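You operate a simulated robot arm through the tools that you are given. There is no shell and no other tool.

Carry out the task below with a simulated two-armed robot. There is one attempt and no reset: what you move stays moved.

JOB
Unship the orange snatch block from the deck socket, its gate shut.
Fine: shut the gate while the pin holds the block; draw the yellow pin, stand the block on the teak, push the pin home again. Set down upright: orange snatch block.

The check looks at the end state, three seconds after you hand in, the way a careful person would. Anything else that was tipped, shoved, dropped, spilled or broken makes it a failure.

ROBOT AND FRAMES
Two 7-joint arms with two-finger parallel grippers on one trunk that stands fixed in place. Base frame: the origin is at the foot of the trunk, x ahead of it, y to its left, z up. Lengths are in m, angles in degrees, forces in N, time in s.
The left shoulder is at [0.05, 0.158, 0.908], the right one opposite. With the tool pointing down near the work surface each hand reaches from about 0.1 to 0.64 m from the base axis, measured 20 degrees to its own side. Payload 3.91 kg a hand.
Tool frame (each hand has its own): the origin (TCP) lies between the finger pads and is the grasp point; the fingertips stand 0.03 m ahead of it; z points along the fingers, y is the line along which they close. Largest opening 0.11 m; finger width 0.02, thickness 0.01; the body of the gripper, 0.048 by 0.112 m, starts 0.055 m behind the TCP.
Orientation is told as [roll, pitch, yaw] about the base's x, y, z axes, in that order, counted from this pose: with the fingers straight down and closing along the base's y, the tool's x points along the base's -x, its y along +y and its z along -z.

CONTROLS
- The arms move only by the tool apply_moves. It takes "left_motion", "right_motion" or both (then of equal length, played together; a hand with none holds still); each is text: rows parted by semicolons, each of 7 numbers parted by spaces: the shift along the base's x, y, z in m, then the turn, a rotation vector about the base's x, y, z in degrees, then the finger opening in m, from 0 to 0.11. In form: x y z ax ay az hand; .... A call has 1 to 20 rows; each row is the pose to reach, as a shift and turn from the pose commanded when the call began. Each row takes 0.2 s and may step no farther than 0.05 m and 8.6 degrees from the row before; otherwise, or with a gripper value out of range, the whole call is refused. Where a pose cannot be reached the arm comes as near as it can. A force on the tool above 40 N (or 10 N above the force at the start of the call, whichever is more), or a blocked arm, ends the call early, and 0.2 s more pass. The fingers move at their own pace (about 0.153 m/s each) and stop on an object; they squeeze with about 36 N. The grip force told is the motor's: it shows also when the fingers shut on nothing. Time passes only in rows, and 0.2 s behind the last, so rows that repeat a pose let the fingers close. The reply holds the time, the measured pose of the TCP, the force on the tool along the base axes, the opening and the grip force, in the units named above and with some noise, with the torque about the TCP (base axes, N m) and any sound that the robot's microphone picked up.
- Cameras (640 x 400 px; columns grow to the right, rows downward): "scene" is now at [0.114, -0.045, 1.0384]; the picture's right is [-0.51, -0.86, 0.00], its down [-0.53, 0.32, -0.78] and it looks along [0.67, -0.40, -0.62] (base axes); focal length 267 px, centre (320, 200). "left" rides on the left gripper at [0.072, -0.017, -0.103] in its tool frame; the picture's right is [0.23, 0.97, 0.00], its down [-0.76, 0.18, -0.62] and it looks along [-0.61, 0.14, 0.78] (tool axes); focal length 222 px, centre (320, 200). "right" rides on the right gripper at [0.072, 0.017, -0.103] in its tool frame; the picture's right is [-0.23, 0.97, 0.00], its down [-0.76, -0.18, -0.62] and it looks along [-0.61, -0.14, 0.78] (tool axes); focal length 222 px, centre (320, 200). There is no depth. A picture from a camera that has moved, and an enlarged one, comes with that camera's place and axes in the base frame and with its lens.
- grab_frame(camera): a new picture of that camera. It takes no simulated time.
- raise_lower(by): slides the trunk up (or, below 0, down) by that many m; the arms and the scene camera ride with it, the base frame stays. It gives what a move gives, with no picture.
- turn_head(pan, tilt): turns the head with the scene camera to pan (to the left, within 80 degrees either way) and tilt (down, from -29 to 69), counted from straight ahead of the robot. It gives what a move gives.
- enlarge(camera, box): a new picture of the part [left, top, right, bottom] of that camera's present view, enlarged. It takes no simulated time.
- sign_off(): hands the job in; it is judged then, once.

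Nothing tells you positions but the pictures and the camera data. Unless the task says otherwise, let go and move clear before handing in.

The tools are called as a command line: name --argument value ..., lists and objects as JSON in quotes. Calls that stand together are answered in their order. apply_moves: Moves the arms, as the interface text tells. Its arguments: {"type":"object","properties":{"left_motion":{"type":"string"},"right_motion":{"type":"string"}},"required":[]} The other tools are called the same way: raise_lower (by) moves the trunk up or down; turn_head (pan, tilt) turns the head that bears the scene camera; grab_frame (camera) takes a picture; enlarge (camera, box) takes an enlarged picture of a part of a camera's view; sign_off () hands the job in.

At the start:

```text
time: 0.0
left_tcp_pos: [0.4026, -0.0379, 0.8815]
left_orientation: [0.0, 0.1, 0.0]
left_force: [1.2, 0.9, 0.6]
left_wrist_torque: [-0.01, -0.01, 0.01]
left_finger_gap: 0.1098
left_grasp_force: 0.1
right_tcp_pos: [0.3722, -0.3901, 0.8358]
right_orientation: [-0.1, 0.0, 0.0]
right_force: [-0.2, 0.2, -0.3]
right_wrist_torque: [-0.03, 0.03, 0.02]
right_finger_gap: 0.11
right_grasp_force: 0.0
trunk travel left (down, up): [-0.15, 0.332]
head pan, tilt (commanded): [-30.9, 38.5]
```

scene: 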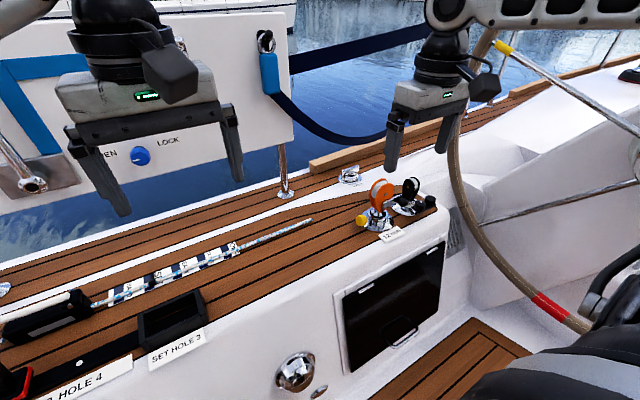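
right: 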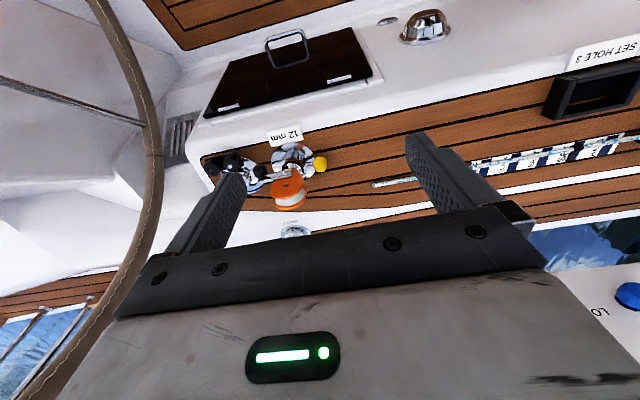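
left: 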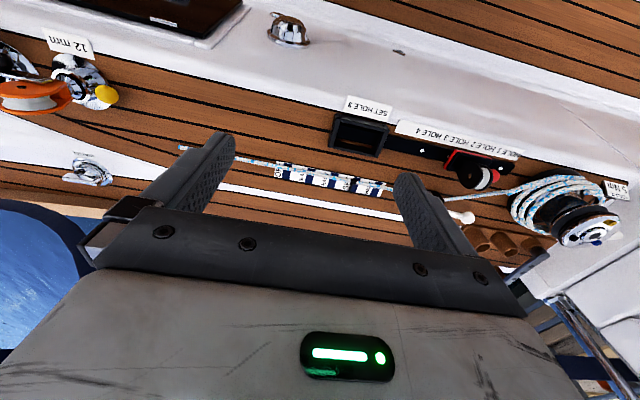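

I see a sailboat deck with an orange snatch block in a socket near the middle, with a yellow pin knob beside it, and a black block next to it. I'll take enlarged pictures before moving.

enlarge --camera "scene" --box '[320, 150, 460, 250]'

enlarge --camera "right" --box '[190, 110, 380, 240]'

enlarge --camera "left" --box '[0, 20, 160, 200]'

enlarge --camera "scene" --box '[0, 200, 320, 400]'

```text
4.00 times, centred on (390, 200) of scene
camera zoom: at [0.114, -0.045, 1.0384], right [-0.51, -0.86, 0.0], down [-0.53, 0.32, -0.78], along [0.67, -0.4, -0.62], focal length 1066 px, centre (40, 200)
```

zoom: 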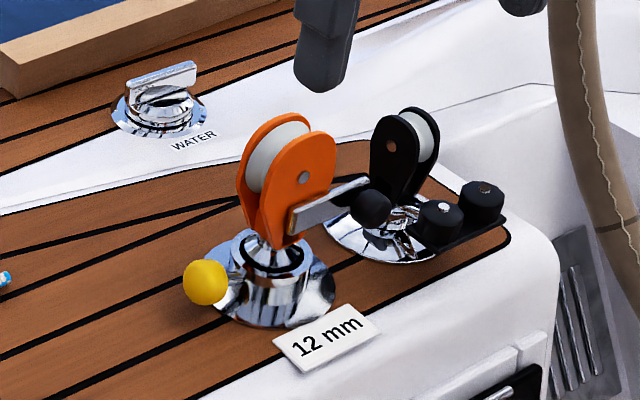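

```text
3.08 times, centred on (285, 175) of right
camera zoom: at [0.2988, -0.3739, 0.9396], right [0.23, 0.97, 0.0], down [0.76, -0.18, 0.62], along [0.61, -0.14, -0.78], focal length 684 px, centre (428, 277)
```

zoom: 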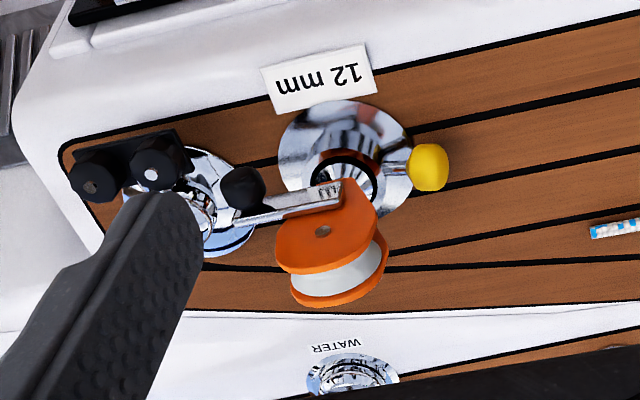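

```text
2.22 times, centred on (80, 110) of left
camera zoom: at [0.3297, -0.0556, 0.9857], right [-0.23, 0.97, 0.0], down [0.76, 0.18, 0.62], along [0.61, 0.14, -0.78], focal length 494 px, centre (853, 400)
```

zoom: 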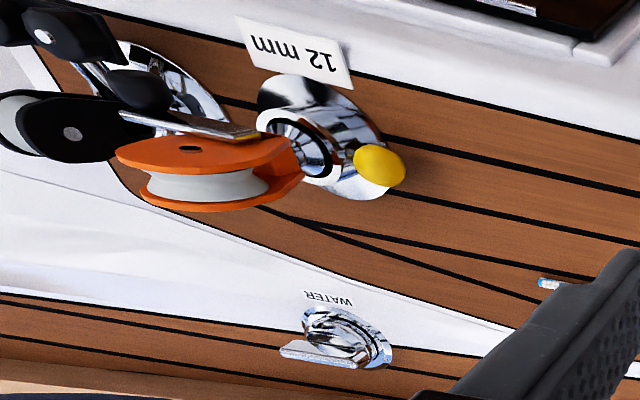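

```text
2.00 times, centred on (160, 300) of scene
camera zoom: at [0.114, -0.045, 1.0384], right [-0.51, -0.86, 0.0], down [-0.53, 0.32, -0.78], along [0.67, -0.4, -0.62], focal length 533 px, centre (640, 0)
```

zoom: 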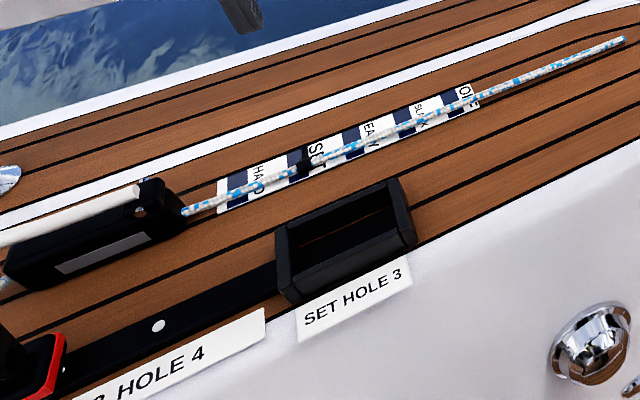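

I take the yellow pin knob to be near (0.53, -0.43, 0.525), the socket centre near (0.524, -0.49), and the gate's black knob near (0.493, -0.541, 0.569) with its hinge near (0.506, -0.482, 0.574). The wheel rim is near y = -0.68, so I'll look around first for obstacles to the right arm.

turn_head --pan -50 --tilt 35

grab_frame --camera "scene"

```text
time: 0.8
left_tcp_pos: [0.4013, -0.0393, 0.8823]
left_orientation: [0.1, 0.1, -0.1]
left_force: [0.1, 0.5, 1.0]
left_wrist_torque: [0.05, 0.0, 0.0]
left_finger_gap: 0.11
left_grasp_force: 0.1
right_tcp_pos: [0.3722, -0.3902, 0.8359]
right_orientation: [-0.1, 0.0, 0.0]
right_force: [-0.7, -0.1, -0.9]
right_wrist_torque: [0.0, -0.03, 0.01]
right_finger_gap: 0.1097
right_grasp_force: 0.0
trunk travel left (down, up): [-0.15, 0.332]
head pan, tilt (commanded): [-50.0, 35.0]
```

```text
taken
camera scene: at [0.0968, -0.0683, 1.0436], right [-0.77, -0.64, 0.0], down [-0.37, 0.44, -0.82], along [0.53, -0.63, -0.57], focal length 267 px, centre (320, 200)
```

scene: 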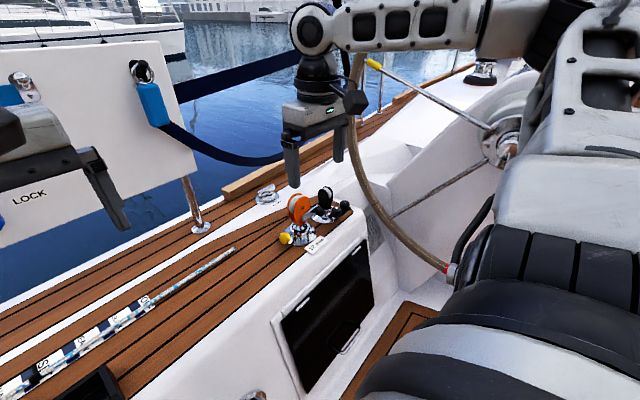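

The wheel seems to stand in a plane near y = -0.68 to -0.75, reaching to about x = 0.5. I'll check the clearance of the right elbow before lowering the trunk.

turn_head --pan -78 --tilt 25

grab_frame --camera "scene"

```text
time: 1.8
left_tcp_pos: [0.4018, -0.0384, 0.8829]
left_orientation: [0.1, 0.0, 0.1]
left_force: [0.4, -0.1, -0.5]
left_wrist_torque: [-0.02, -0.01, -0.04]
left_finger_gap: 0.1101
left_grasp_force: 0.1
right_tcp_pos: [0.3717, -0.3897, 0.8355]
right_orientation: [-0.1, 0.0, 0.0]
right_force: [-0.5, 0.4, -0.7]
right_wrist_torque: [-0.02, 0.02, 0.01]
right_finger_gap: 0.1099
right_grasp_force: 0.0
trunk travel left (down, up): [-0.15, 0.332]
head pan, tilt (commanded): [-78.0, 25.0]
```

```text
taken
camera scene: at [0.0594, -0.0909, 1.0594], right [-0.98, -0.21, 0.0], down [-0.09, 0.41, -0.91], along [0.19, -0.89, -0.42], focal length 267 px, centre (320, 200)
```

scene: 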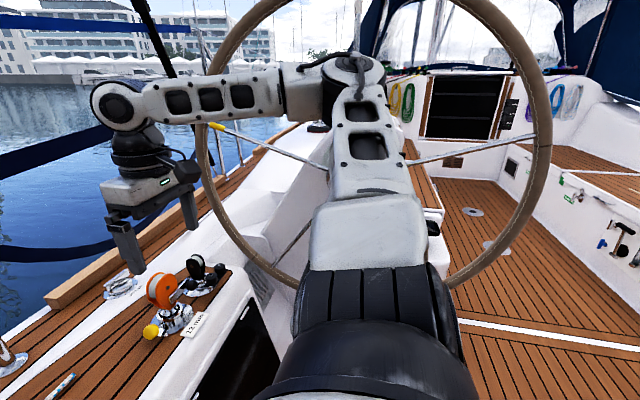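

The right elbow sits around (0.10, -0.45, 1.06), clear of the wheel. I'll lower the trunk by 0.1 m to gain reach, then look closely at the block and its gate.

raise_lower --by -0.1

turn_head --pan -45 --tilt 35

enlarge --camera "scene" --box '[240, 150, 400, 250]'

grab_frame --camera "scene"

grab_frame --camera "right"

```text
time: 3.1
left_tcp_pos: [0.4013, -0.0383, 0.7837]
left_orientation: [0.0, 0.0, 0.0]
left_force: [0.0, 0.6, -0.4]
left_wrist_torque: [0.03, -0.04, 0.02]
left_finger_gap: 0.1102
left_grasp_force: 0.0
right_tcp_pos: [0.3732, -0.3909, 0.7362]
right_orientation: [0.0, 0.1, -0.1]
right_force: [-0.1, 0.9, -0.2]
right_wrist_torque: [-0.01, 0.01, 0.02]
right_finger_gap: 0.11
right_grasp_force: 0.0
trunk travel left (down, up): [-0.05, 0.432]
head pan, tilt (commanded): [-78.0, 25.0]
```

```text
time: 4.1
left_tcp_pos: [0.4005, -0.0381, 0.7824]
left_orientation: [0.0, 0.0, 0.0]
left_force: [0.2, 1.1, -0.5]
left_wrist_torque: [0.02, 0.01, 0.0]
left_finger_gap: 0.1099
left_grasp_force: 0.0
right_tcp_pos: [0.3728, -0.3907, 0.7358]
right_orientation: [0.1, 0.0, -0.1]
right_force: [0.2, -0.1, 0.5]
right_wrist_torque: [-0.01, -0.01, 0.01]
right_finger_gap: 0.1099
right_grasp_force: 0.1
trunk travel left (down, up): [-0.05, 0.432]
head pan, tilt (commanded): [-45.0, 35.0]
```

```text
4.00 times, centred on (320, 200) of scene
camera zoom: at [0.1024, -0.0632, 0.9437], right [-0.71, -0.71, 0.0], down [-0.41, 0.41, -0.82], along [0.58, -0.58, -0.57], focal length 1066 px, centre (320, 200)
```

zoom: 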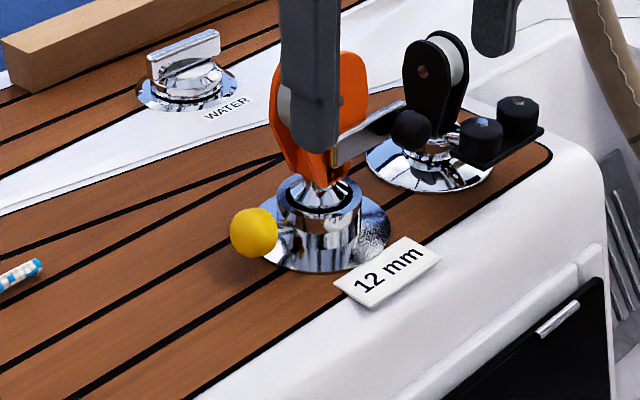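

```text
taken
camera scene: at [0.1024, -0.0632, 0.9437], right [-0.71, -0.71, 0.0], down [-0.41, 0.41, -0.82], along [0.58, -0.58, -0.57], focal length 267 px, centre (320, 200)
```

scene: 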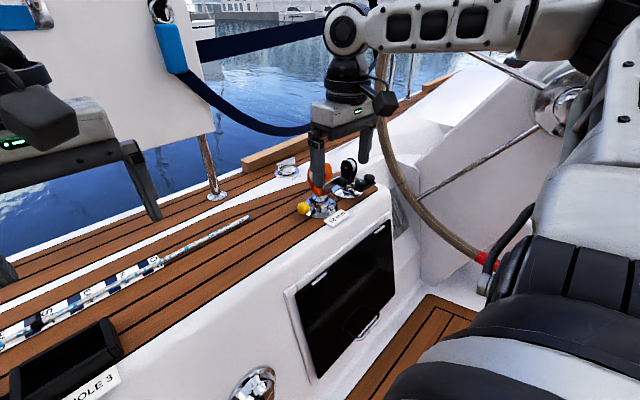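

```text
taken
camera right: at [0.2988, -0.3739, 0.8396], right [0.23, 0.97, 0.0], down [0.76, -0.18, 0.62], along [0.61, -0.14, -0.78], focal length 222 px, centre (320, 200)
```

right: 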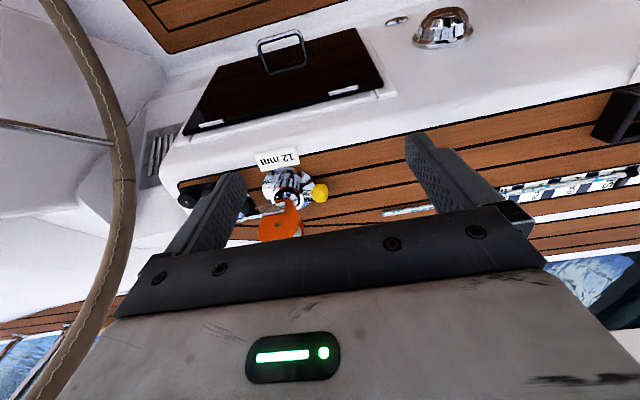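

The finger hides the block from the head camera. I'll tilt the right hand forward and set it back from the block, so its wrist camera looks at the gate side up close.

apply_moves --right_motion "0.005 -0.02 -0.008 0 -8 0 0.11; 0.01 -0.04 -0.016 0 -16 0 0.11; 0.02 -0.06 -0.024 0 -24 0 0.11; 0.03 -0.08 -0.032 0 -32 0 0.11; 0.04 -0.1 -0.04 0 -40 0 0.11; 0.04 -0.1 -0.04 0 -40 0 0.11"

grab_frame --camera "right"

grab_frame --camera "scene"

```text
time: 5.5
left_tcp_pos: [0.4018, -0.039, 0.7826]
left_orientation: [0.0, 0.0, -0.2]
left_force: [-0.3, -0.8, 0.4]
left_wrist_torque: [-0.02, 0.01, -0.01]
left_finger_gap: 0.1099
left_grasp_force: 0.0
right_tcp_pos: [0.4132, -0.4919, 0.6961]
right_orientation: [0.0, -40.1, 0.0]
right_force: [0.1, -1.0, 0.4]
right_wrist_torque: [0.03, 0.0, 0.01]
right_finger_gap: 0.1099
right_grasp_force: 0.1
trunk travel left (down, up): [-0.05, 0.432]
head pan, tilt (commanded): [-45.0, 35.0]
```

```text
taken
camera right: at [0.29, -0.475, 0.7279], right [0.17, 0.97, 0.15], down [0.18, -0.18, 0.97], along [0.97, -0.14, -0.21], focal length 222 px, centre (320, 200)
```

right: 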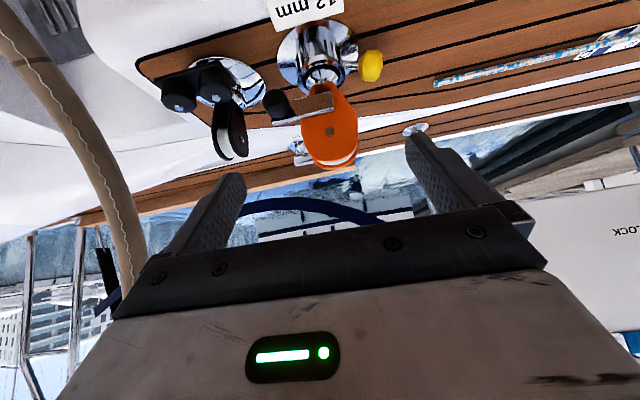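

```text
taken
camera scene: at [0.1024, -0.0631, 0.9437], right [-0.71, -0.71, 0.0], down [-0.41, 0.41, -0.82], along [0.58, -0.58, -0.57], focal length 267 px, centre (320, 200)
```

scene: 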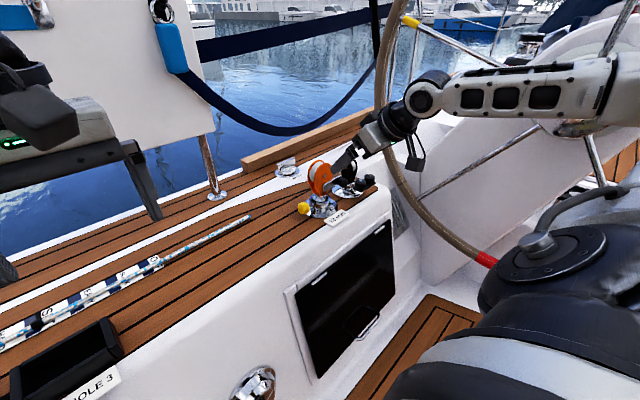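

enlarge --camera "right" --box '[250, 60, 410, 180]'

enlarge --camera "right" --box '[140, 0, 420, 180]'

enlarge --camera "scene" --box '[280, 145, 380, 235]'

```text
3.33 times, centred on (330, 120) of right
camera zoom: at [0.29, -0.475, 0.7279], right [0.17, 0.97, 0.15], down [0.18, -0.18, 0.97], along [0.97, -0.14, -0.21], focal length 740 px, centre (287, 467)
```

zoom: 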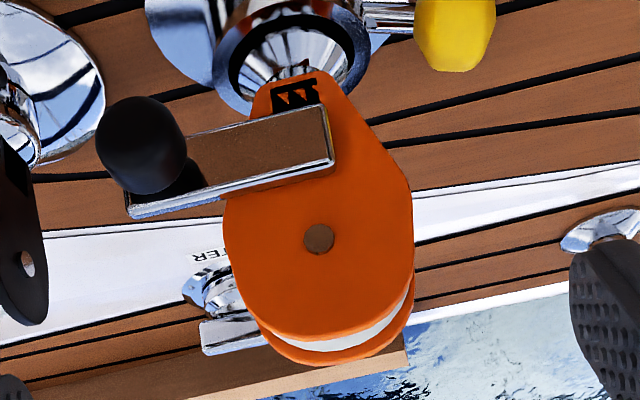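

```text
2.22 times, centred on (280, 90) of right
camera zoom: at [0.29, -0.475, 0.7279], right [0.17, 0.97, 0.15], down [0.18, -0.18, 0.97], along [0.97, -0.14, -0.21], focal length 494 px, centre (409, 444)
```

zoom: 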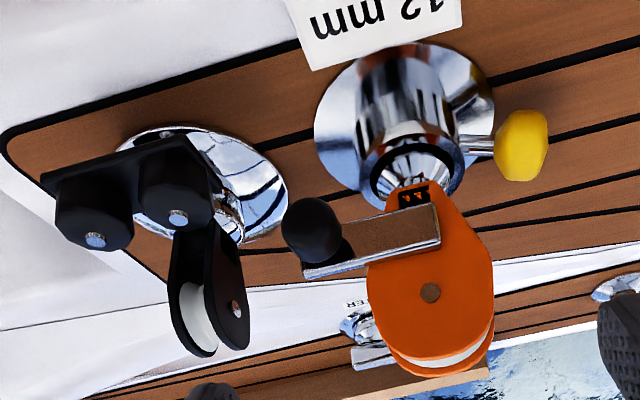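

```text
4.44 times, centred on (330, 190) of scene
camera zoom: at [0.1024, -0.0631, 0.9437], right [-0.71, -0.71, 0.0], down [-0.41, 0.41, -0.82], along [0.58, -0.58, -0.57], focal length 1185 px, centre (276, 244)
```

zoom: 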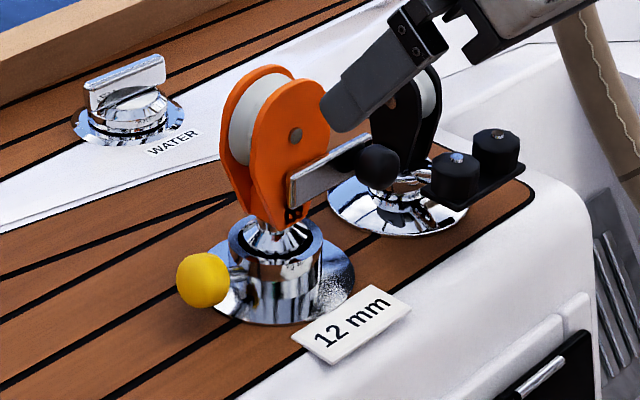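

The gate is a chrome bar with a black knob lying across the near cheek, sticking out to the right (-y). I'll zoom in further on its hinge and the dark mark near the neck.

enlarge --camera "right" --box '[260, 70, 350, 130]'

enlarge --camera "scene" --box '[305, 155, 350, 205]'

enlarge --camera "left" --box '[0, 20, 160, 200]'

```text
6.67 times, centred on (305, 100) of right
camera zoom: at [0.29, -0.475, 0.7279], right [0.17, 0.97, 0.15], down [0.18, -0.18, 0.97], along [0.97, -0.14, -0.21], focal length 1481 px, centre (420, 867)
```

zoom: 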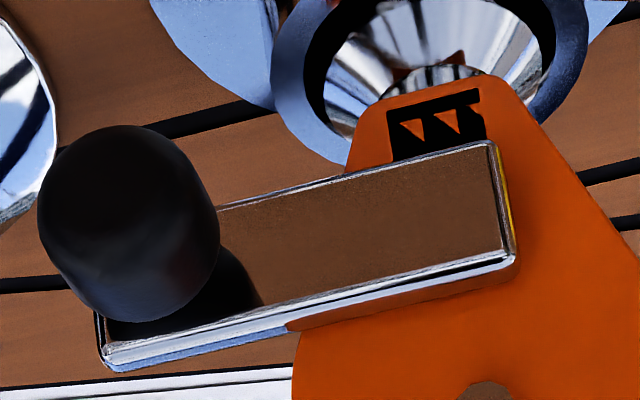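

```text
8.00 times, centred on (328, 180) of scene
camera zoom: at [0.1024, -0.0631, 0.9437], right [-0.71, -0.71, 0.0], down [-0.41, 0.41, -0.82], along [0.58, -0.58, -0.57], focal length 2133 px, centre (260, 360)
```

zoom: 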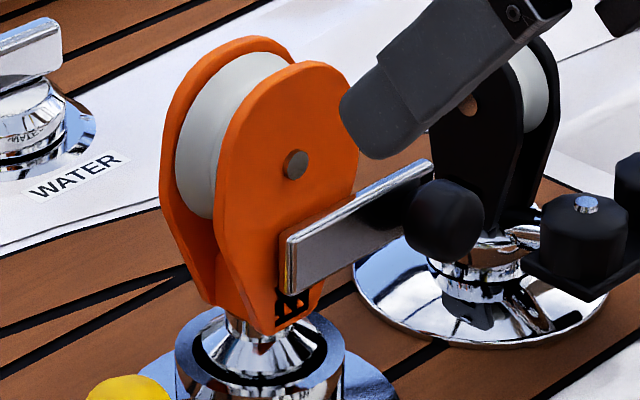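

```text
2.22 times, centred on (80, 110) of left
camera zoom: at [0.3297, -0.0556, 0.8857], right [-0.23, 0.97, 0.0], down [0.76, 0.18, 0.62], along [0.61, 0.14, -0.78], focal length 494 px, centre (853, 400)
```

zoom: 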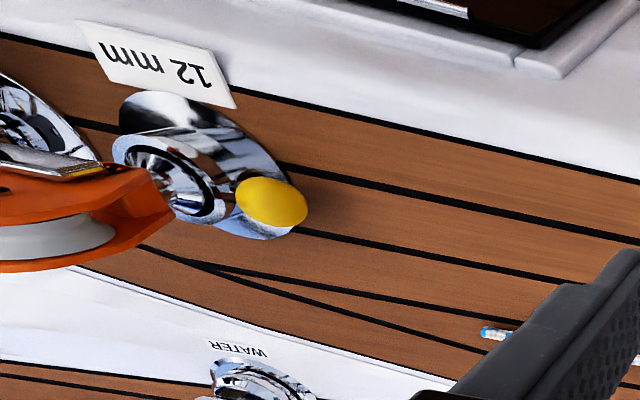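

The gate bar lies level along y at x ≈ 0.505, from y ≈ -0.478 to -0.547, with its knob pointing at the robot from the -y end. It isn't clear yet which way it turns, so I'll get a view from above.

apply_moves --right_motion "0.015 0 0.02 0 7.5 0 0.11; 0.03 0 0.035 0 15 0 0.11; 0.05 0 0.04 0 22.5 0 0.11; 0.065 0 0.045 0 30 0 0.11; 0.065 0 0.045 0 30 0 0.11"

grab_frame --camera "right"

```text
time: 6.7
left_tcp_pos: [0.401, -0.0377, 0.7817]
left_orientation: [0.0, 0.0, 0.0]
left_force: [0.5, -0.1, -0.2]
left_wrist_torque: [0.02, 0.01, 0.01]
left_finger_gap: 0.1099
left_grasp_force: 0.2
right_tcp_pos: [0.4783, -0.4914, 0.7432]
right_orientation: [-0.1, -9.9, 0.0]
right_force: [0.5, 0.4, 0.2]
right_wrist_torque: [0.0, -0.02, 0.03]
right_finger_gap: 0.1101
right_grasp_force: 0.0
trunk travel left (down, up): [-0.05, 0.432]
head pan, tilt (commanded): [-45.0, 35.0]
```

```text
taken
camera right: at [0.388, -0.4741, 0.8319], right [0.22, 0.97, 0.04], down [0.64, -0.18, 0.74], along [0.73, -0.14, -0.67], focal length 222 px, centre (320, 200)
```

right: 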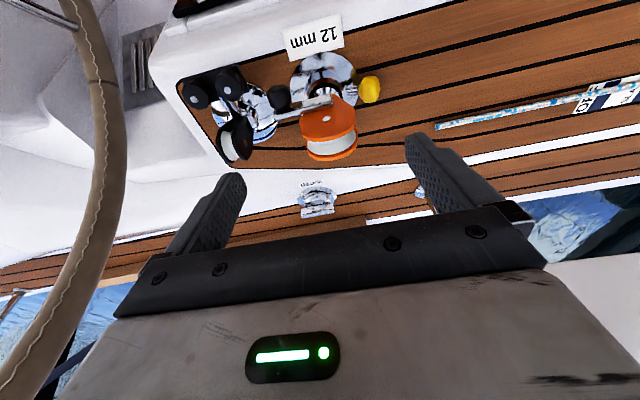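

enlarge --camera "right" --box '[260, 60, 380, 170]'

enlarge --camera "scene" --box '[305, 150, 365, 200]'

```text
3.64 times, centred on (320, 115) of right
camera zoom: at [0.388, -0.4741, 0.8319], right [0.22, 0.97, 0.04], down [0.64, -0.18, 0.74], along [0.73, -0.14, -0.67], focal length 808 px, centre (320, 509)
```

zoom: 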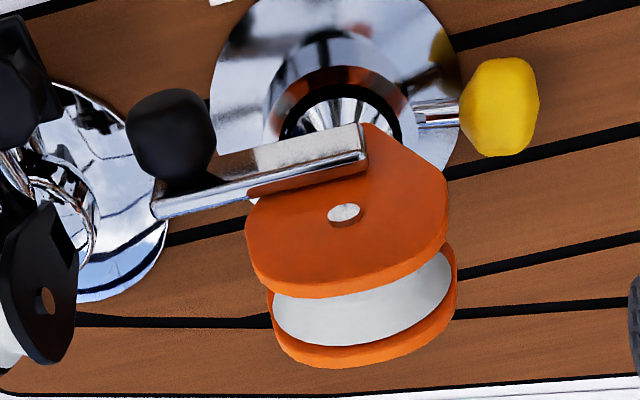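

```text
8.00 times, centred on (335, 175) of scene
camera zoom: at [0.1025, -0.0631, 0.9437], right [-0.71, -0.71, 0.0], down [-0.41, 0.41, -0.82], along [0.58, -0.58, -0.57], focal length 2133 px, centre (200, 400)
```

zoom: 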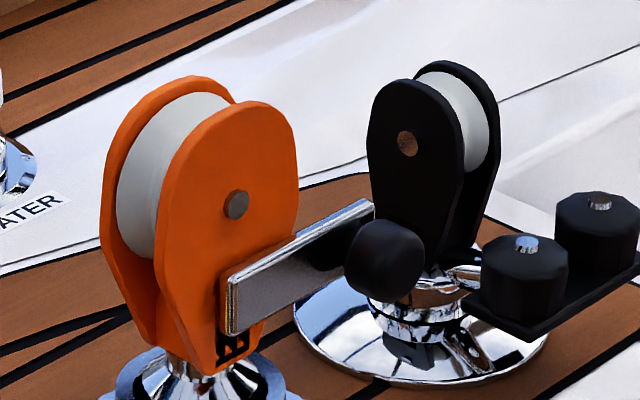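

The bar lies flat on the cheek and its inner end sits at the block's centre line, so I take it to pivot there (y ≈ -0.486, z ≈ 0.577) about an x-axis, swinging up along the cheek to shut. The knob centre is near (0.487, -0.534, 0.577). I'll bring the open fingers above the knob.

apply_moves --right_motion "-0.001 -0.015 -0.02 0 -3.5 0 0.08; -0.002 -0.03 -0.045 0 -7 0 0.05; -0.003 -0.0425 -0.07 0 -10 0 0.05; -0.003 -0.0425 -0.083 0 -10 0 0.05; -0.003 -0.0425 -0.083 0 -10 0 0.05"

grab_frame --camera "right"

enlarge --camera "scene" --box '[290, 100, 400, 220]'

```text
time: 7.9
left_tcp_pos: [0.4019, -0.0388, 0.7828]
left_orientation: [0.1, 0.1, 0.0]
left_force: [-0.6, 0.2, 0.8]
left_wrist_torque: [-0.04, 0.02, -0.02]
left_finger_gap: 0.1101
left_grasp_force: 0.1
right_tcp_pos: [0.4749, -0.5333, 0.657]
right_orientation: [0.0, -20.0, 0.0]
right_force: [0.1, 0.2, 0.0]
right_wrist_torque: [-0.01, 0.01, 0.0]
right_finger_gap: 0.0502
right_grasp_force: 0.0
trunk travel left (down, up): [-0.05, 0.432]
head pan, tilt (commanded): [-45.0, 35.0]
```

```text
taken
camera right: at [0.37, -0.5169, 0.7305], right [0.21, 0.97, 0.08], down [0.5, -0.18, 0.85], along [0.84, -0.14, -0.53], focal length 222 px, centre (320, 200)
```

right: 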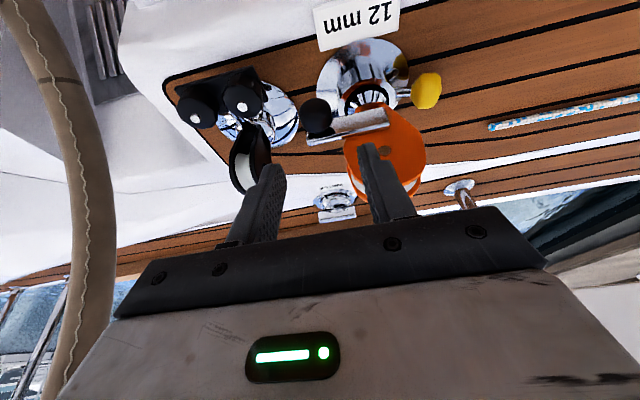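

```text
3.33 times, centred on (345, 160) of scene
camera zoom: at [0.1024, -0.0631, 0.9437], right [-0.71, -0.71, 0.0], down [-0.41, 0.41, -0.82], along [0.58, -0.58, -0.57], focal length 889 px, centre (237, 333)
```

zoom: 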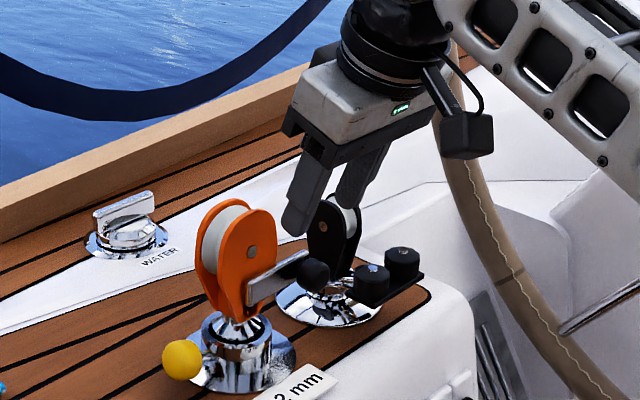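

The picture agrees with the knob at about (0.488, -0.533, 0.577), between the two fingers. I'll descend straight down over it, still open.

apply_moves --right_motion "0 -0.0005 -0.03 0 0 0 0.05; 0 -0.0005 -0.05 0 0 0 0.05; 0 -0.0005 -0.064 0 0 0 0.05; 0 -0.0005 -0.064 0 0 0 0.05"

grab_frame --camera "right"

enlarge --camera "scene" --box '[290, 120, 380, 220]'

```text
time: 8.9
left_tcp_pos: [0.4013, -0.0377, 0.7824]
left_orientation: [0.0, 0.0, 0.0]
left_force: [-0.2, 0.2, 0.6]
left_wrist_torque: [-0.04, 0.0, -0.06]
left_finger_gap: 0.1101
left_grasp_force: 0.0
right_tcp_pos: [0.4729, -0.5328, 0.5962]
right_orientation: [0.0, -20.0, 0.0]
right_force: [0.0, -0.2, 0.1]
right_wrist_torque: [0.01, 0.0, -0.01]
right_finger_gap: 0.05
right_grasp_force: 0.1
trunk travel left (down, up): [-0.05, 0.432]
head pan, tilt (commanded): [-45.0, 35.0]
```

```text
taken
camera right: at [0.3692, -0.5175, 0.6674], right [0.21, 0.97, 0.08], down [0.5, -0.18, 0.85], along [0.84, -0.14, -0.53], focal length 222 px, centre (320, 200)
```

right: 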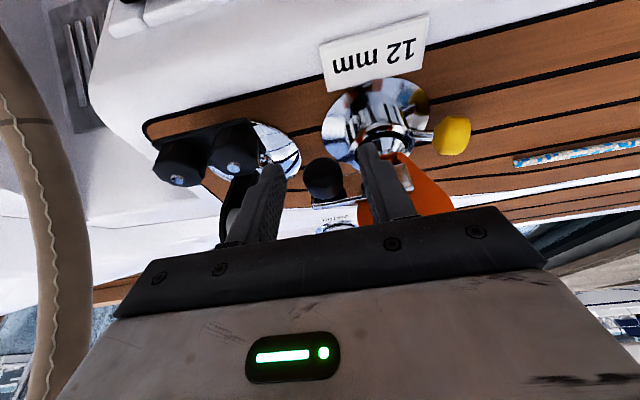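

```text
4.00 times, centred on (335, 170) of scene
camera zoom: at [0.1025, -0.0631, 0.9437], right [-0.71, -0.71, 0.0], down [-0.41, 0.41, -0.82], along [0.58, -0.58, -0.57], focal length 1066 px, centre (260, 320)
```

zoom: 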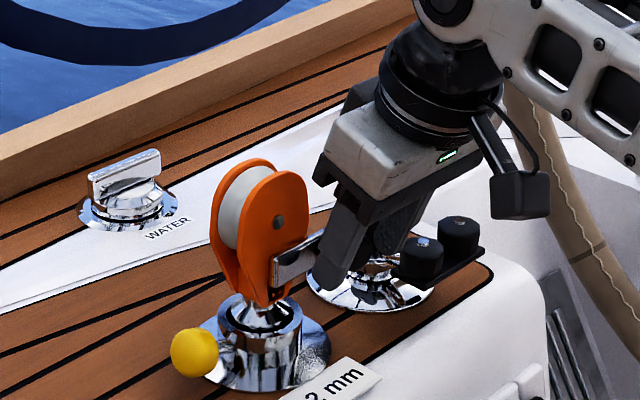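

The knob sits between the two fingers. I'll close on it.

apply_moves --right_motion "0 0 0 0 0 0 0.035; 0 0 0 0 0 0 0.02; 0 0 0 0 0 0 0.02; 0 0 0 0 0 0 0.02"

grab_frame --camera "right"

```text
time: 9.9
left_tcp_pos: [0.4012, -0.0386, 0.7824]
left_orientation: [0.0, 0.1, 0.1]
left_force: [0.6, -1.3, -0.4]
left_wrist_torque: [0.01, 0.02, 0.01]
left_finger_gap: 0.1097
left_grasp_force: 0.1
right_tcp_pos: [0.4725, -0.5334, 0.595]
right_orientation: [-0.1, -20.0, 0.0]
right_force: [-1.1, 0.2, -0.3]
right_wrist_torque: [-0.02, 0.04, 0.08]
right_finger_gap: 0.0249
right_grasp_force: 36.2
trunk travel left (down, up): [-0.05, 0.432]
head pan, tilt (commanded): [-45.0, 35.0]
```

```text
taken
camera right: at [0.3692, -0.5175, 0.6676], right [0.21, 0.97, 0.08], down [0.5, -0.18, 0.85], along [0.84, -0.14, -0.53], focal length 222 px, centre (320, 200)
```

right: 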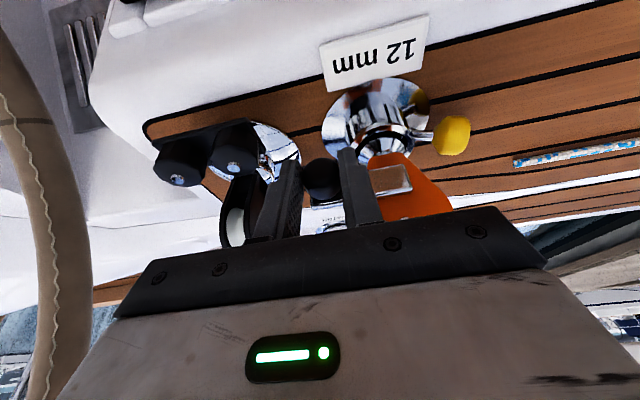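

I have the knob in the grip (gap 0.025). I'll test the upward swing gently with about 15 degrees of arc.

apply_moves --right_motion "0 0.0002 0.0042 0 0 0 0.02; 0 0.0007 0.0083 0 0 0 0.02; 0 0.0016 0.0124 0 0 0 0.02; 0 0.0016 0.0124 0 0 0 0.02"

grab_frame --camera "right"

enlarge --camera "scene" --box '[290, 120, 380, 220]'

```text
time: 10.9
left_tcp_pos: [0.4026, -0.0388, 0.7829]
left_orientation: [0.0, 0.0, 0.0]
left_force: [0.1, -0.1, -0.3]
left_wrist_torque: [0.01, -0.01, -0.02]
left_finger_gap: 0.1101
left_grasp_force: 0.1
right_tcp_pos: [0.4743, -0.5319, 0.6066]
right_orientation: [0.1, -19.8, 0.0]
right_force: [-2.4, -1.5, -3.7]
right_wrist_torque: [-0.22, 0.38, 0.09]
right_finger_gap: 0.025
right_grasp_force: 35.4
trunk travel left (down, up): [-0.05, 0.432]
head pan, tilt (commanded): [-45.0, 35.0]
```

```text
taken
camera right: at [0.3701, -0.5152, 0.6791], right [0.21, 0.97, 0.08], down [0.5, -0.18, 0.85], along [0.84, -0.14, -0.53], focal length 222 px, centre (320, 200)
```

right: 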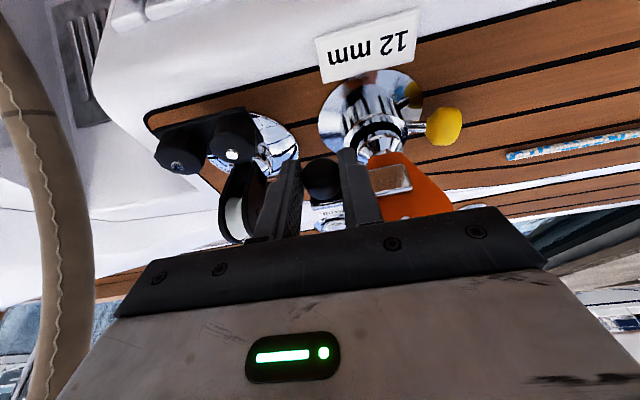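

```text
4.00 times, centred on (335, 170) of scene
camera zoom: at [0.1026, -0.0633, 0.9436], right [-0.71, -0.71, 0.0], down [-0.41, 0.41, -0.82], along [0.58, -0.58, -0.57], focal length 1066 px, centre (260, 320)
```

zoom: 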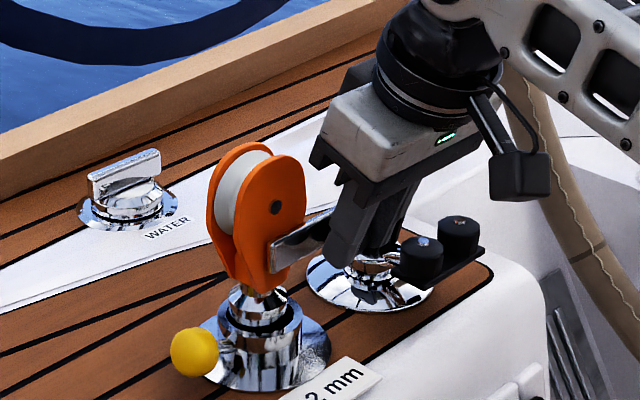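

The whole block rose about 12 mm with the hand instead of the gate turning, so there is vertical play and the hinge is stiff (or turns another way). I'll lower it straight back down and look again.

apply_moves --right_motion "0 -0.0005 -0.0045 0 0 0 0.02; 0 -0.001 -0.009 0 0 0 0.02; 0 -0.0016 -0.0124 0 0 0 0.02; 0 -0.0016 -0.0124 0 0 0 0.02"

enlarge --camera "scene" --box '[290, 120, 380, 220]'

enlarge --camera "right" --box '[280, 80, 480, 230]'

```text
time: 11.9
left_tcp_pos: [0.4009, -0.0382, 0.7829]
left_orientation: [0.0, 0.0, 0.0]
left_force: [0.6, -0.5, -0.4]
left_wrist_torque: [-0.02, 0.0, 0.02]
left_finger_gap: 0.1101
left_grasp_force: 0.0
right_tcp_pos: [0.4753, -0.5331, 0.595]
right_orientation: [0.0, -20.2, -0.1]
right_force: [0.9, 1.5, 5.1]
right_wrist_torque: [0.26, -0.15, -0.04]
right_finger_gap: 0.0247
right_grasp_force: 36.1
trunk travel left (down, up): [-0.05, 0.432]
head pan, tilt (commanded): [-45.0, 35.0]
```

```text
4.00 times, centred on (335, 170) of scene
camera zoom: at [0.1022, -0.0629, 0.9438], right [-0.71, -0.71, 0.0], down [-0.41, 0.41, -0.82], along [0.58, -0.58, -0.57], focal length 1066 px, centre (260, 320)
```

zoom: 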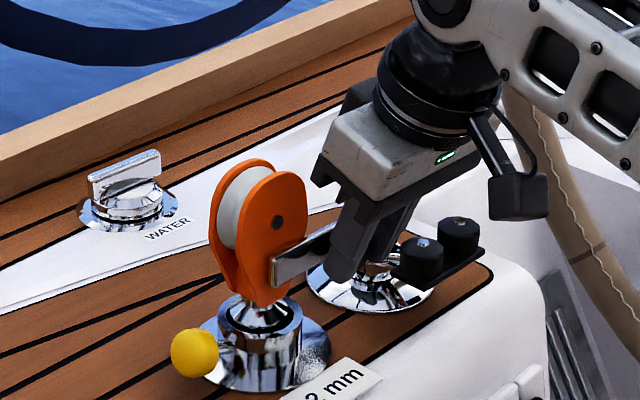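

```text
2.67 times, centred on (380, 155) of right
camera zoom: at [0.3696, -0.5165, 0.6673], right [0.21, 0.97, 0.08], down [0.5, -0.18, 0.85], along [0.84, -0.14, -0.52], focal length 592 px, centre (160, 320)
```

zoom: 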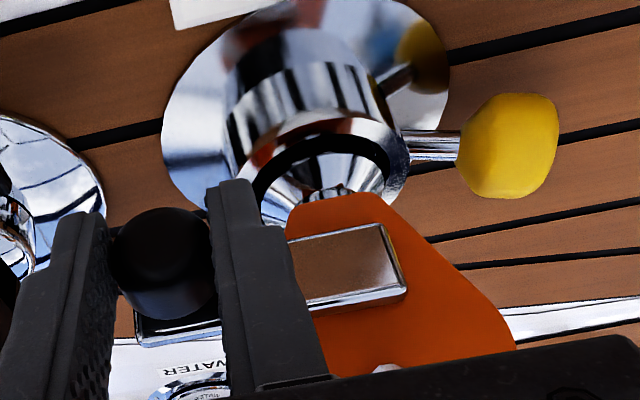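

The block is seated again. I'll check the mark and the gate's position more closely before trying another direction.

enlarge --camera "scene" --box '[335, 160, 385, 205]'

enlarge --camera "scene" --box '[330, 170, 360, 200]'

enlarge --camera "right" --box '[350, 130, 430, 190]'

```text
8.89 times, centred on (360, 182) of scene
camera zoom: at [0.1022, -0.0629, 0.9438], right [-0.71, -0.71, 0.0], down [-0.41, 0.41, -0.82], along [0.58, -0.58, -0.57], focal length 2370 px, centre (-36, 356)
```

zoom: 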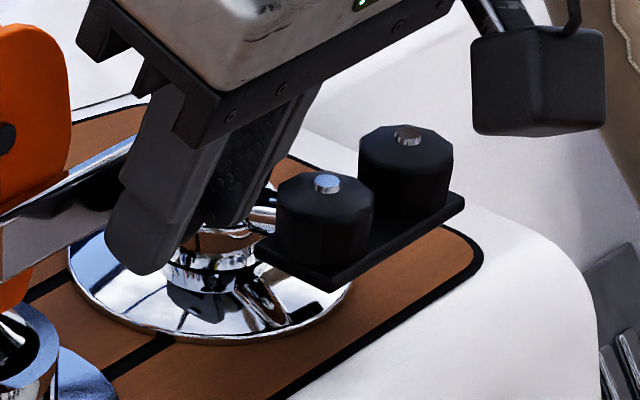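

```text
13.33 times, centred on (345, 185) of scene
camera zoom: at [0.1022, -0.0629, 0.9438], right [-0.71, -0.71, 0.0], down [-0.41, 0.41, -0.82], along [0.58, -0.58, -0.57], focal length 3555 px, centre (-13, 400)
```

zoom: 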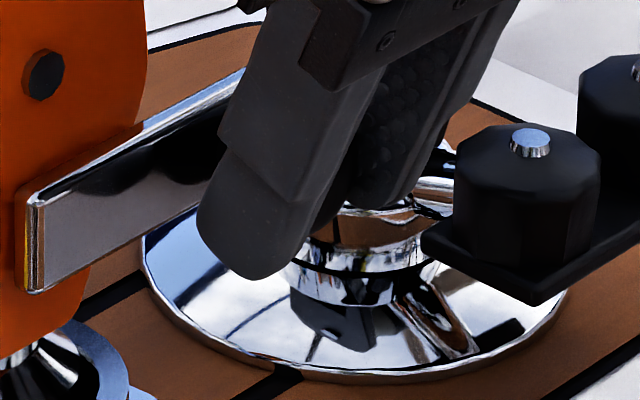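

```text
6.67 times, centred on (390, 160) of right
camera zoom: at [0.3696, -0.5165, 0.6673], right [0.21, 0.97, 0.08], down [0.5, -0.18, 0.85], along [0.84, -0.14, -0.52], focal length 1481 px, centre (-147, 467)
```

zoom: 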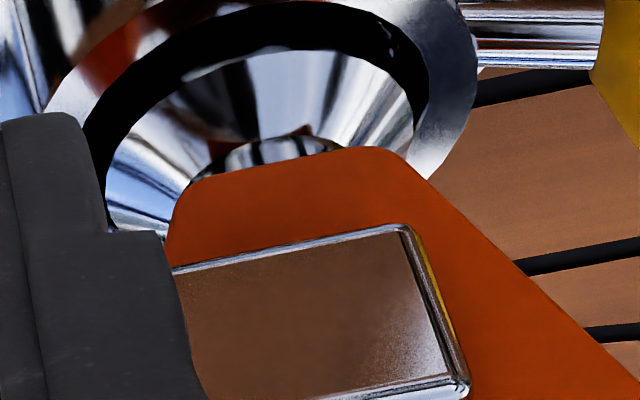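

The mark is no longer visible and the gate still lies level, so it hasn't turned. I'll lift the knob a little further than before to find out where the pin stops the block, watching the force.

apply_moves --right_motion "0 0 0.005 0 0 0 0.02; 0 0 0.01 0 0 0 0.02; 0 0 0.0135 0 0 0 0.02; 0 0 0.0165 0 0 0 0.02; 0 0 0.0165 0 0 0 0.02"

enlarge --camera "scene" --box '[290, 120, 380, 220]'

```text
time: 13.1
left_tcp_pos: [0.4007, -0.0376, 0.7831]
left_orientation: [0.0, 0.0, 0.0]
left_force: [0.8, -0.4, 0.9]
left_wrist_torque: [0.01, 0.01, -0.02]
left_finger_gap: 0.11
left_grasp_force: 0.0
right_tcp_pos: [0.473, -0.5338, 0.6111]
right_orientation: [-0.1, -20.0, 0.1]
right_force: [0.4, 1.2, -3.6]
right_wrist_torque: [-0.15, 0.2, -0.01]
right_finger_gap: 0.0246
right_grasp_force: 35.8
trunk travel left (down, up): [-0.05, 0.432]
head pan, tilt (commanded): [-45.0, 35.0]
```

```text
4.00 times, centred on (335, 170) of scene
camera zoom: at [0.1026, -0.0633, 0.9436], right [-0.71, -0.71, 0.0], down [-0.41, 0.41, -0.82], along [0.58, -0.58, -0.57], focal length 1066 px, centre (260, 320)
```

zoom: 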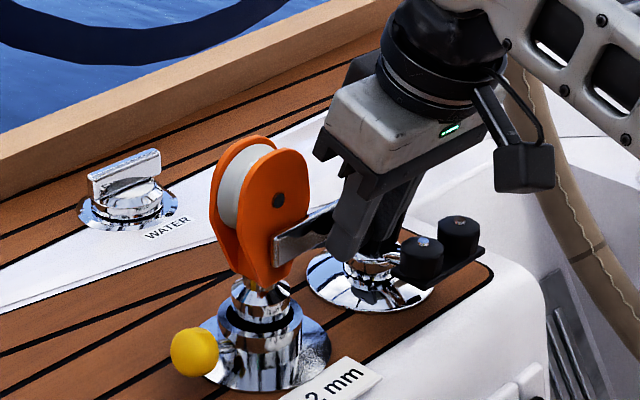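

It's still only carrying the block's weight (about 3.6 N) at 16 mm. I'll go a bit higher in small steps to see if the pin stops it.

apply_moves --right_motion "0 0 0.003 0 0 0 0.02; 0 0 0.006 0 0 0 0.02; 0 0 0.009 0 0 0 0.02; 0 0 0.009 0 0 0 0.02"

enlarge --camera "scene" --box '[290, 120, 380, 220]'

grab_frame --camera "right"

```text
time: 14.1
left_tcp_pos: [0.4019, -0.039, 0.7818]
left_orientation: [0.0, 0.0, 0.0]
left_force: [0.8, 0.1, 0.5]
left_wrist_torque: [0.01, 0.03, 0.02]
left_finger_gap: 0.11
left_grasp_force: 0.2
right_tcp_pos: [0.4747, -0.534, 0.6196]
right_orientation: [0.0, -20.0, 0.0]
right_force: [0.1, 1.3, -3.3]
right_wrist_torque: [-0.11, 0.22, 0.09]
right_finger_gap: 0.0248
right_grasp_force: 35.6
trunk travel left (down, up): [-0.05, 0.432]
head pan, tilt (commanded): [-45.0, 35.0]
```

```text
4.00 times, centred on (335, 170) of scene
camera zoom: at [0.1026, -0.0633, 0.9436], right [-0.71, -0.71, 0.0], down [-0.41, 0.41, -0.82], along [0.58, -0.58, -0.57], focal length 1066 px, centre (260, 320)
```

zoom: 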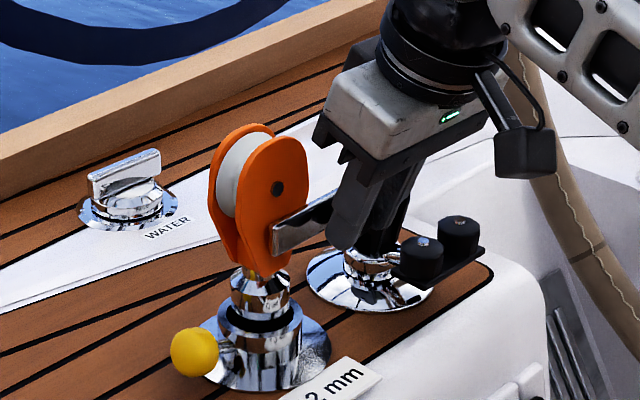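

```text
taken
camera right: at [0.3701, -0.5171, 0.692], right [0.21, 0.97, 0.08], down [0.5, -0.18, 0.85], along [0.84, -0.14, -0.53], focal length 222 px, centre (320, 200)
```

right: 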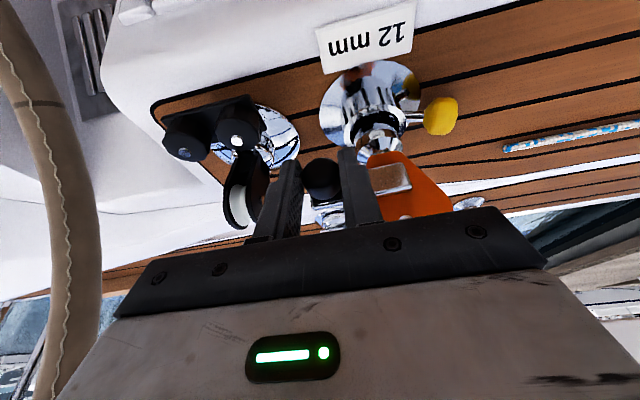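

It's up 25 mm and still free, so the pin isn't stopping the lift yet. I'll take a close look at the stem and the pin before deciding.

enlarge --camera "scene" --box '[300, 180, 350, 220]'

enlarge --camera "right" --box '[310, 50, 470, 230]'

```text
10.00 times, centred on (325, 200) of scene
camera zoom: at [0.1026, -0.0633, 0.9436], right [-0.71, -0.71, 0.0], down [-0.41, 0.41, -0.82], along [0.58, -0.58, -0.57], focal length 2666 px, centre (270, 200)
```

zoom: 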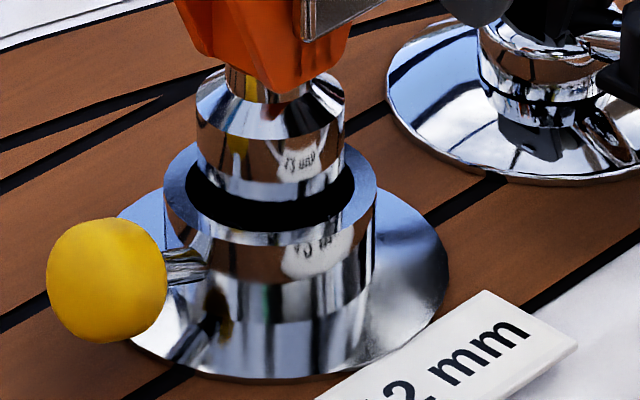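

```text
2.22 times, centred on (390, 140) of right
camera zoom: at [0.3701, -0.5171, 0.692], right [0.21, 0.97, 0.08], down [0.5, -0.18, 0.85], along [0.84, -0.14, -0.53], focal length 494 px, centre (164, 333)
```

zoom: 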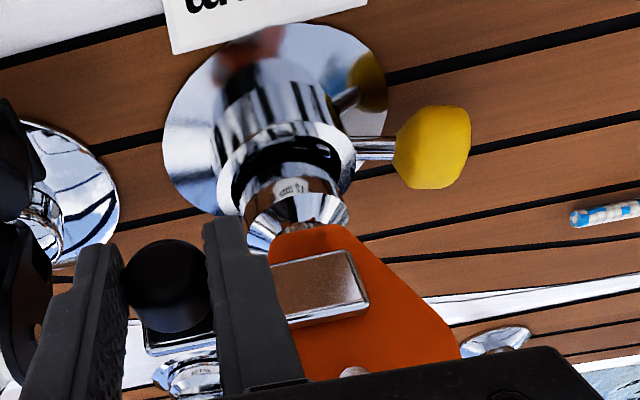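

The stem is a smooth chrome cylinder and it slides freely, so the pin may not actually be engaged. The yellow knob hasn't moved and about 17 mm of rod is showing. I'll lower the block back to its seat, let go and inspect the pin.

apply_moves --right_motion "0 0 -0.006 0 0 0 0.02; 0 0 -0.012 0 0 0 0.02; 0 0 -0.018 0 0 0 0.02; 0 0 -0.022 0 0 0 0.02; 0 0 -0.0255 0 0 0 0.02; 0 0 -0.0255 0 0 0 0.02"

enlarge --camera "scene" --box '[290, 120, 380, 220]'

```text
time: 15.5
left_tcp_pos: [0.4018, -0.0382, 0.7831]
left_orientation: [0.0, -0.1, 0.0]
left_force: [-0.9, -0.5, -0.5]
left_wrist_torque: [0.01, 0.02, 0.02]
left_finger_gap: 0.1104
left_grasp_force: 0.1
right_tcp_pos: [0.4742, -0.5328, 0.5956]
right_orientation: [0.1, -20.2, -0.1]
right_force: [-6.4, 0.1, 7.6]
right_wrist_torque: [0.4, -0.19, 0.2]
right_finger_gap: 0.0249
right_grasp_force: 36.1
trunk travel left (down, up): [-0.05, 0.432]
head pan, tilt (commanded): [-45.0, 35.0]
```

```text
4.00 times, centred on (335, 170) of scene
camera zoom: at [0.1019, -0.0627, 0.9439], right [-0.71, -0.71, 0.0], down [-0.4, 0.41, -0.82], along [0.58, -0.58, -0.57], focal length 1066 px, centre (260, 320)
```

zoom: 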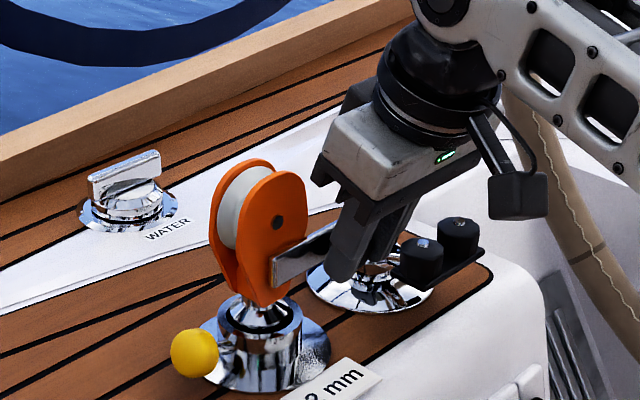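

The block is seated again. While I still have the knob, I'll make tiny trial moves sideways to learn which way the gate gives, starting with +y.

apply_moves --right_motion "0 0.002 0.0015 0 0 0 0.02; 0 0.004 0.0015 0 0 0 0.02; 0 0.006 0.0015 0 0 0 0.02; 0 0.006 0.0015 0 0 0 0.02"

enlarge --camera "right" --box '[280, 80, 480, 230]'

enlarge --camera "scene" --box '[290, 120, 380, 220]'

```text
time: 16.5
left_tcp_pos: [0.4014, -0.0383, 0.7829]
left_orientation: [0.0, -0.1, -0.1]
left_force: [0.2, 0.2, 0.1]
left_wrist_torque: [-0.01, -0.04, -0.01]
left_finger_gap: 0.1098
left_grasp_force: 0.1
right_tcp_pos: [0.473, -0.53, 0.5972]
right_orientation: [-0.3, -20.0, -0.2]
right_force: [-10.5, -19.4, 8.8]
right_wrist_torque: [-0.59, 0.14, -0.78]
right_finger_gap: 0.0247
right_grasp_force: 36.2
trunk travel left (down, up): [-0.05, 0.432]
head pan, tilt (commanded): [-45.0, 35.0]
```

```text
2.67 times, centred on (380, 155) of right
camera zoom: at [0.3696, -0.5122, 0.6691], right [0.22, 0.97, 0.07], down [0.5, -0.17, 0.85], along [0.84, -0.15, -0.53], focal length 592 px, centre (160, 320)
```

zoom: 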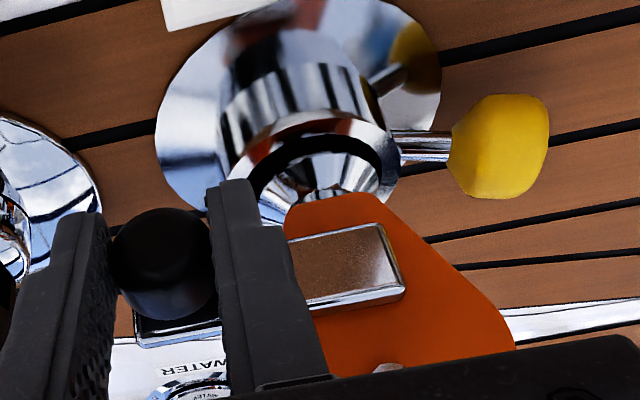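

```text
4.00 times, centred on (335, 170) of scene
camera zoom: at [0.1017, -0.0632, 0.9439], right [-0.71, -0.71, 0.0], down [-0.4, 0.41, -0.82], along [0.58, -0.58, -0.57], focal length 1066 px, centre (260, 320)
```

zoom: 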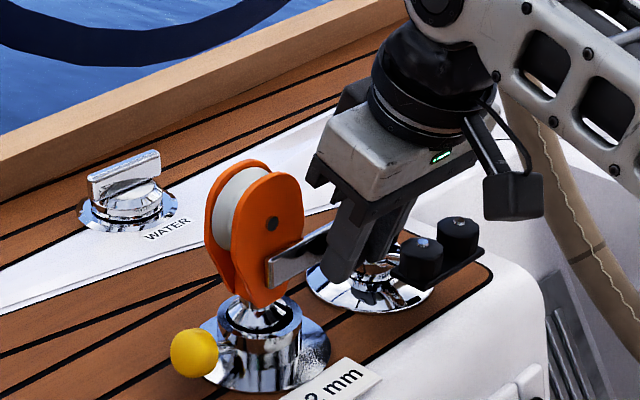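

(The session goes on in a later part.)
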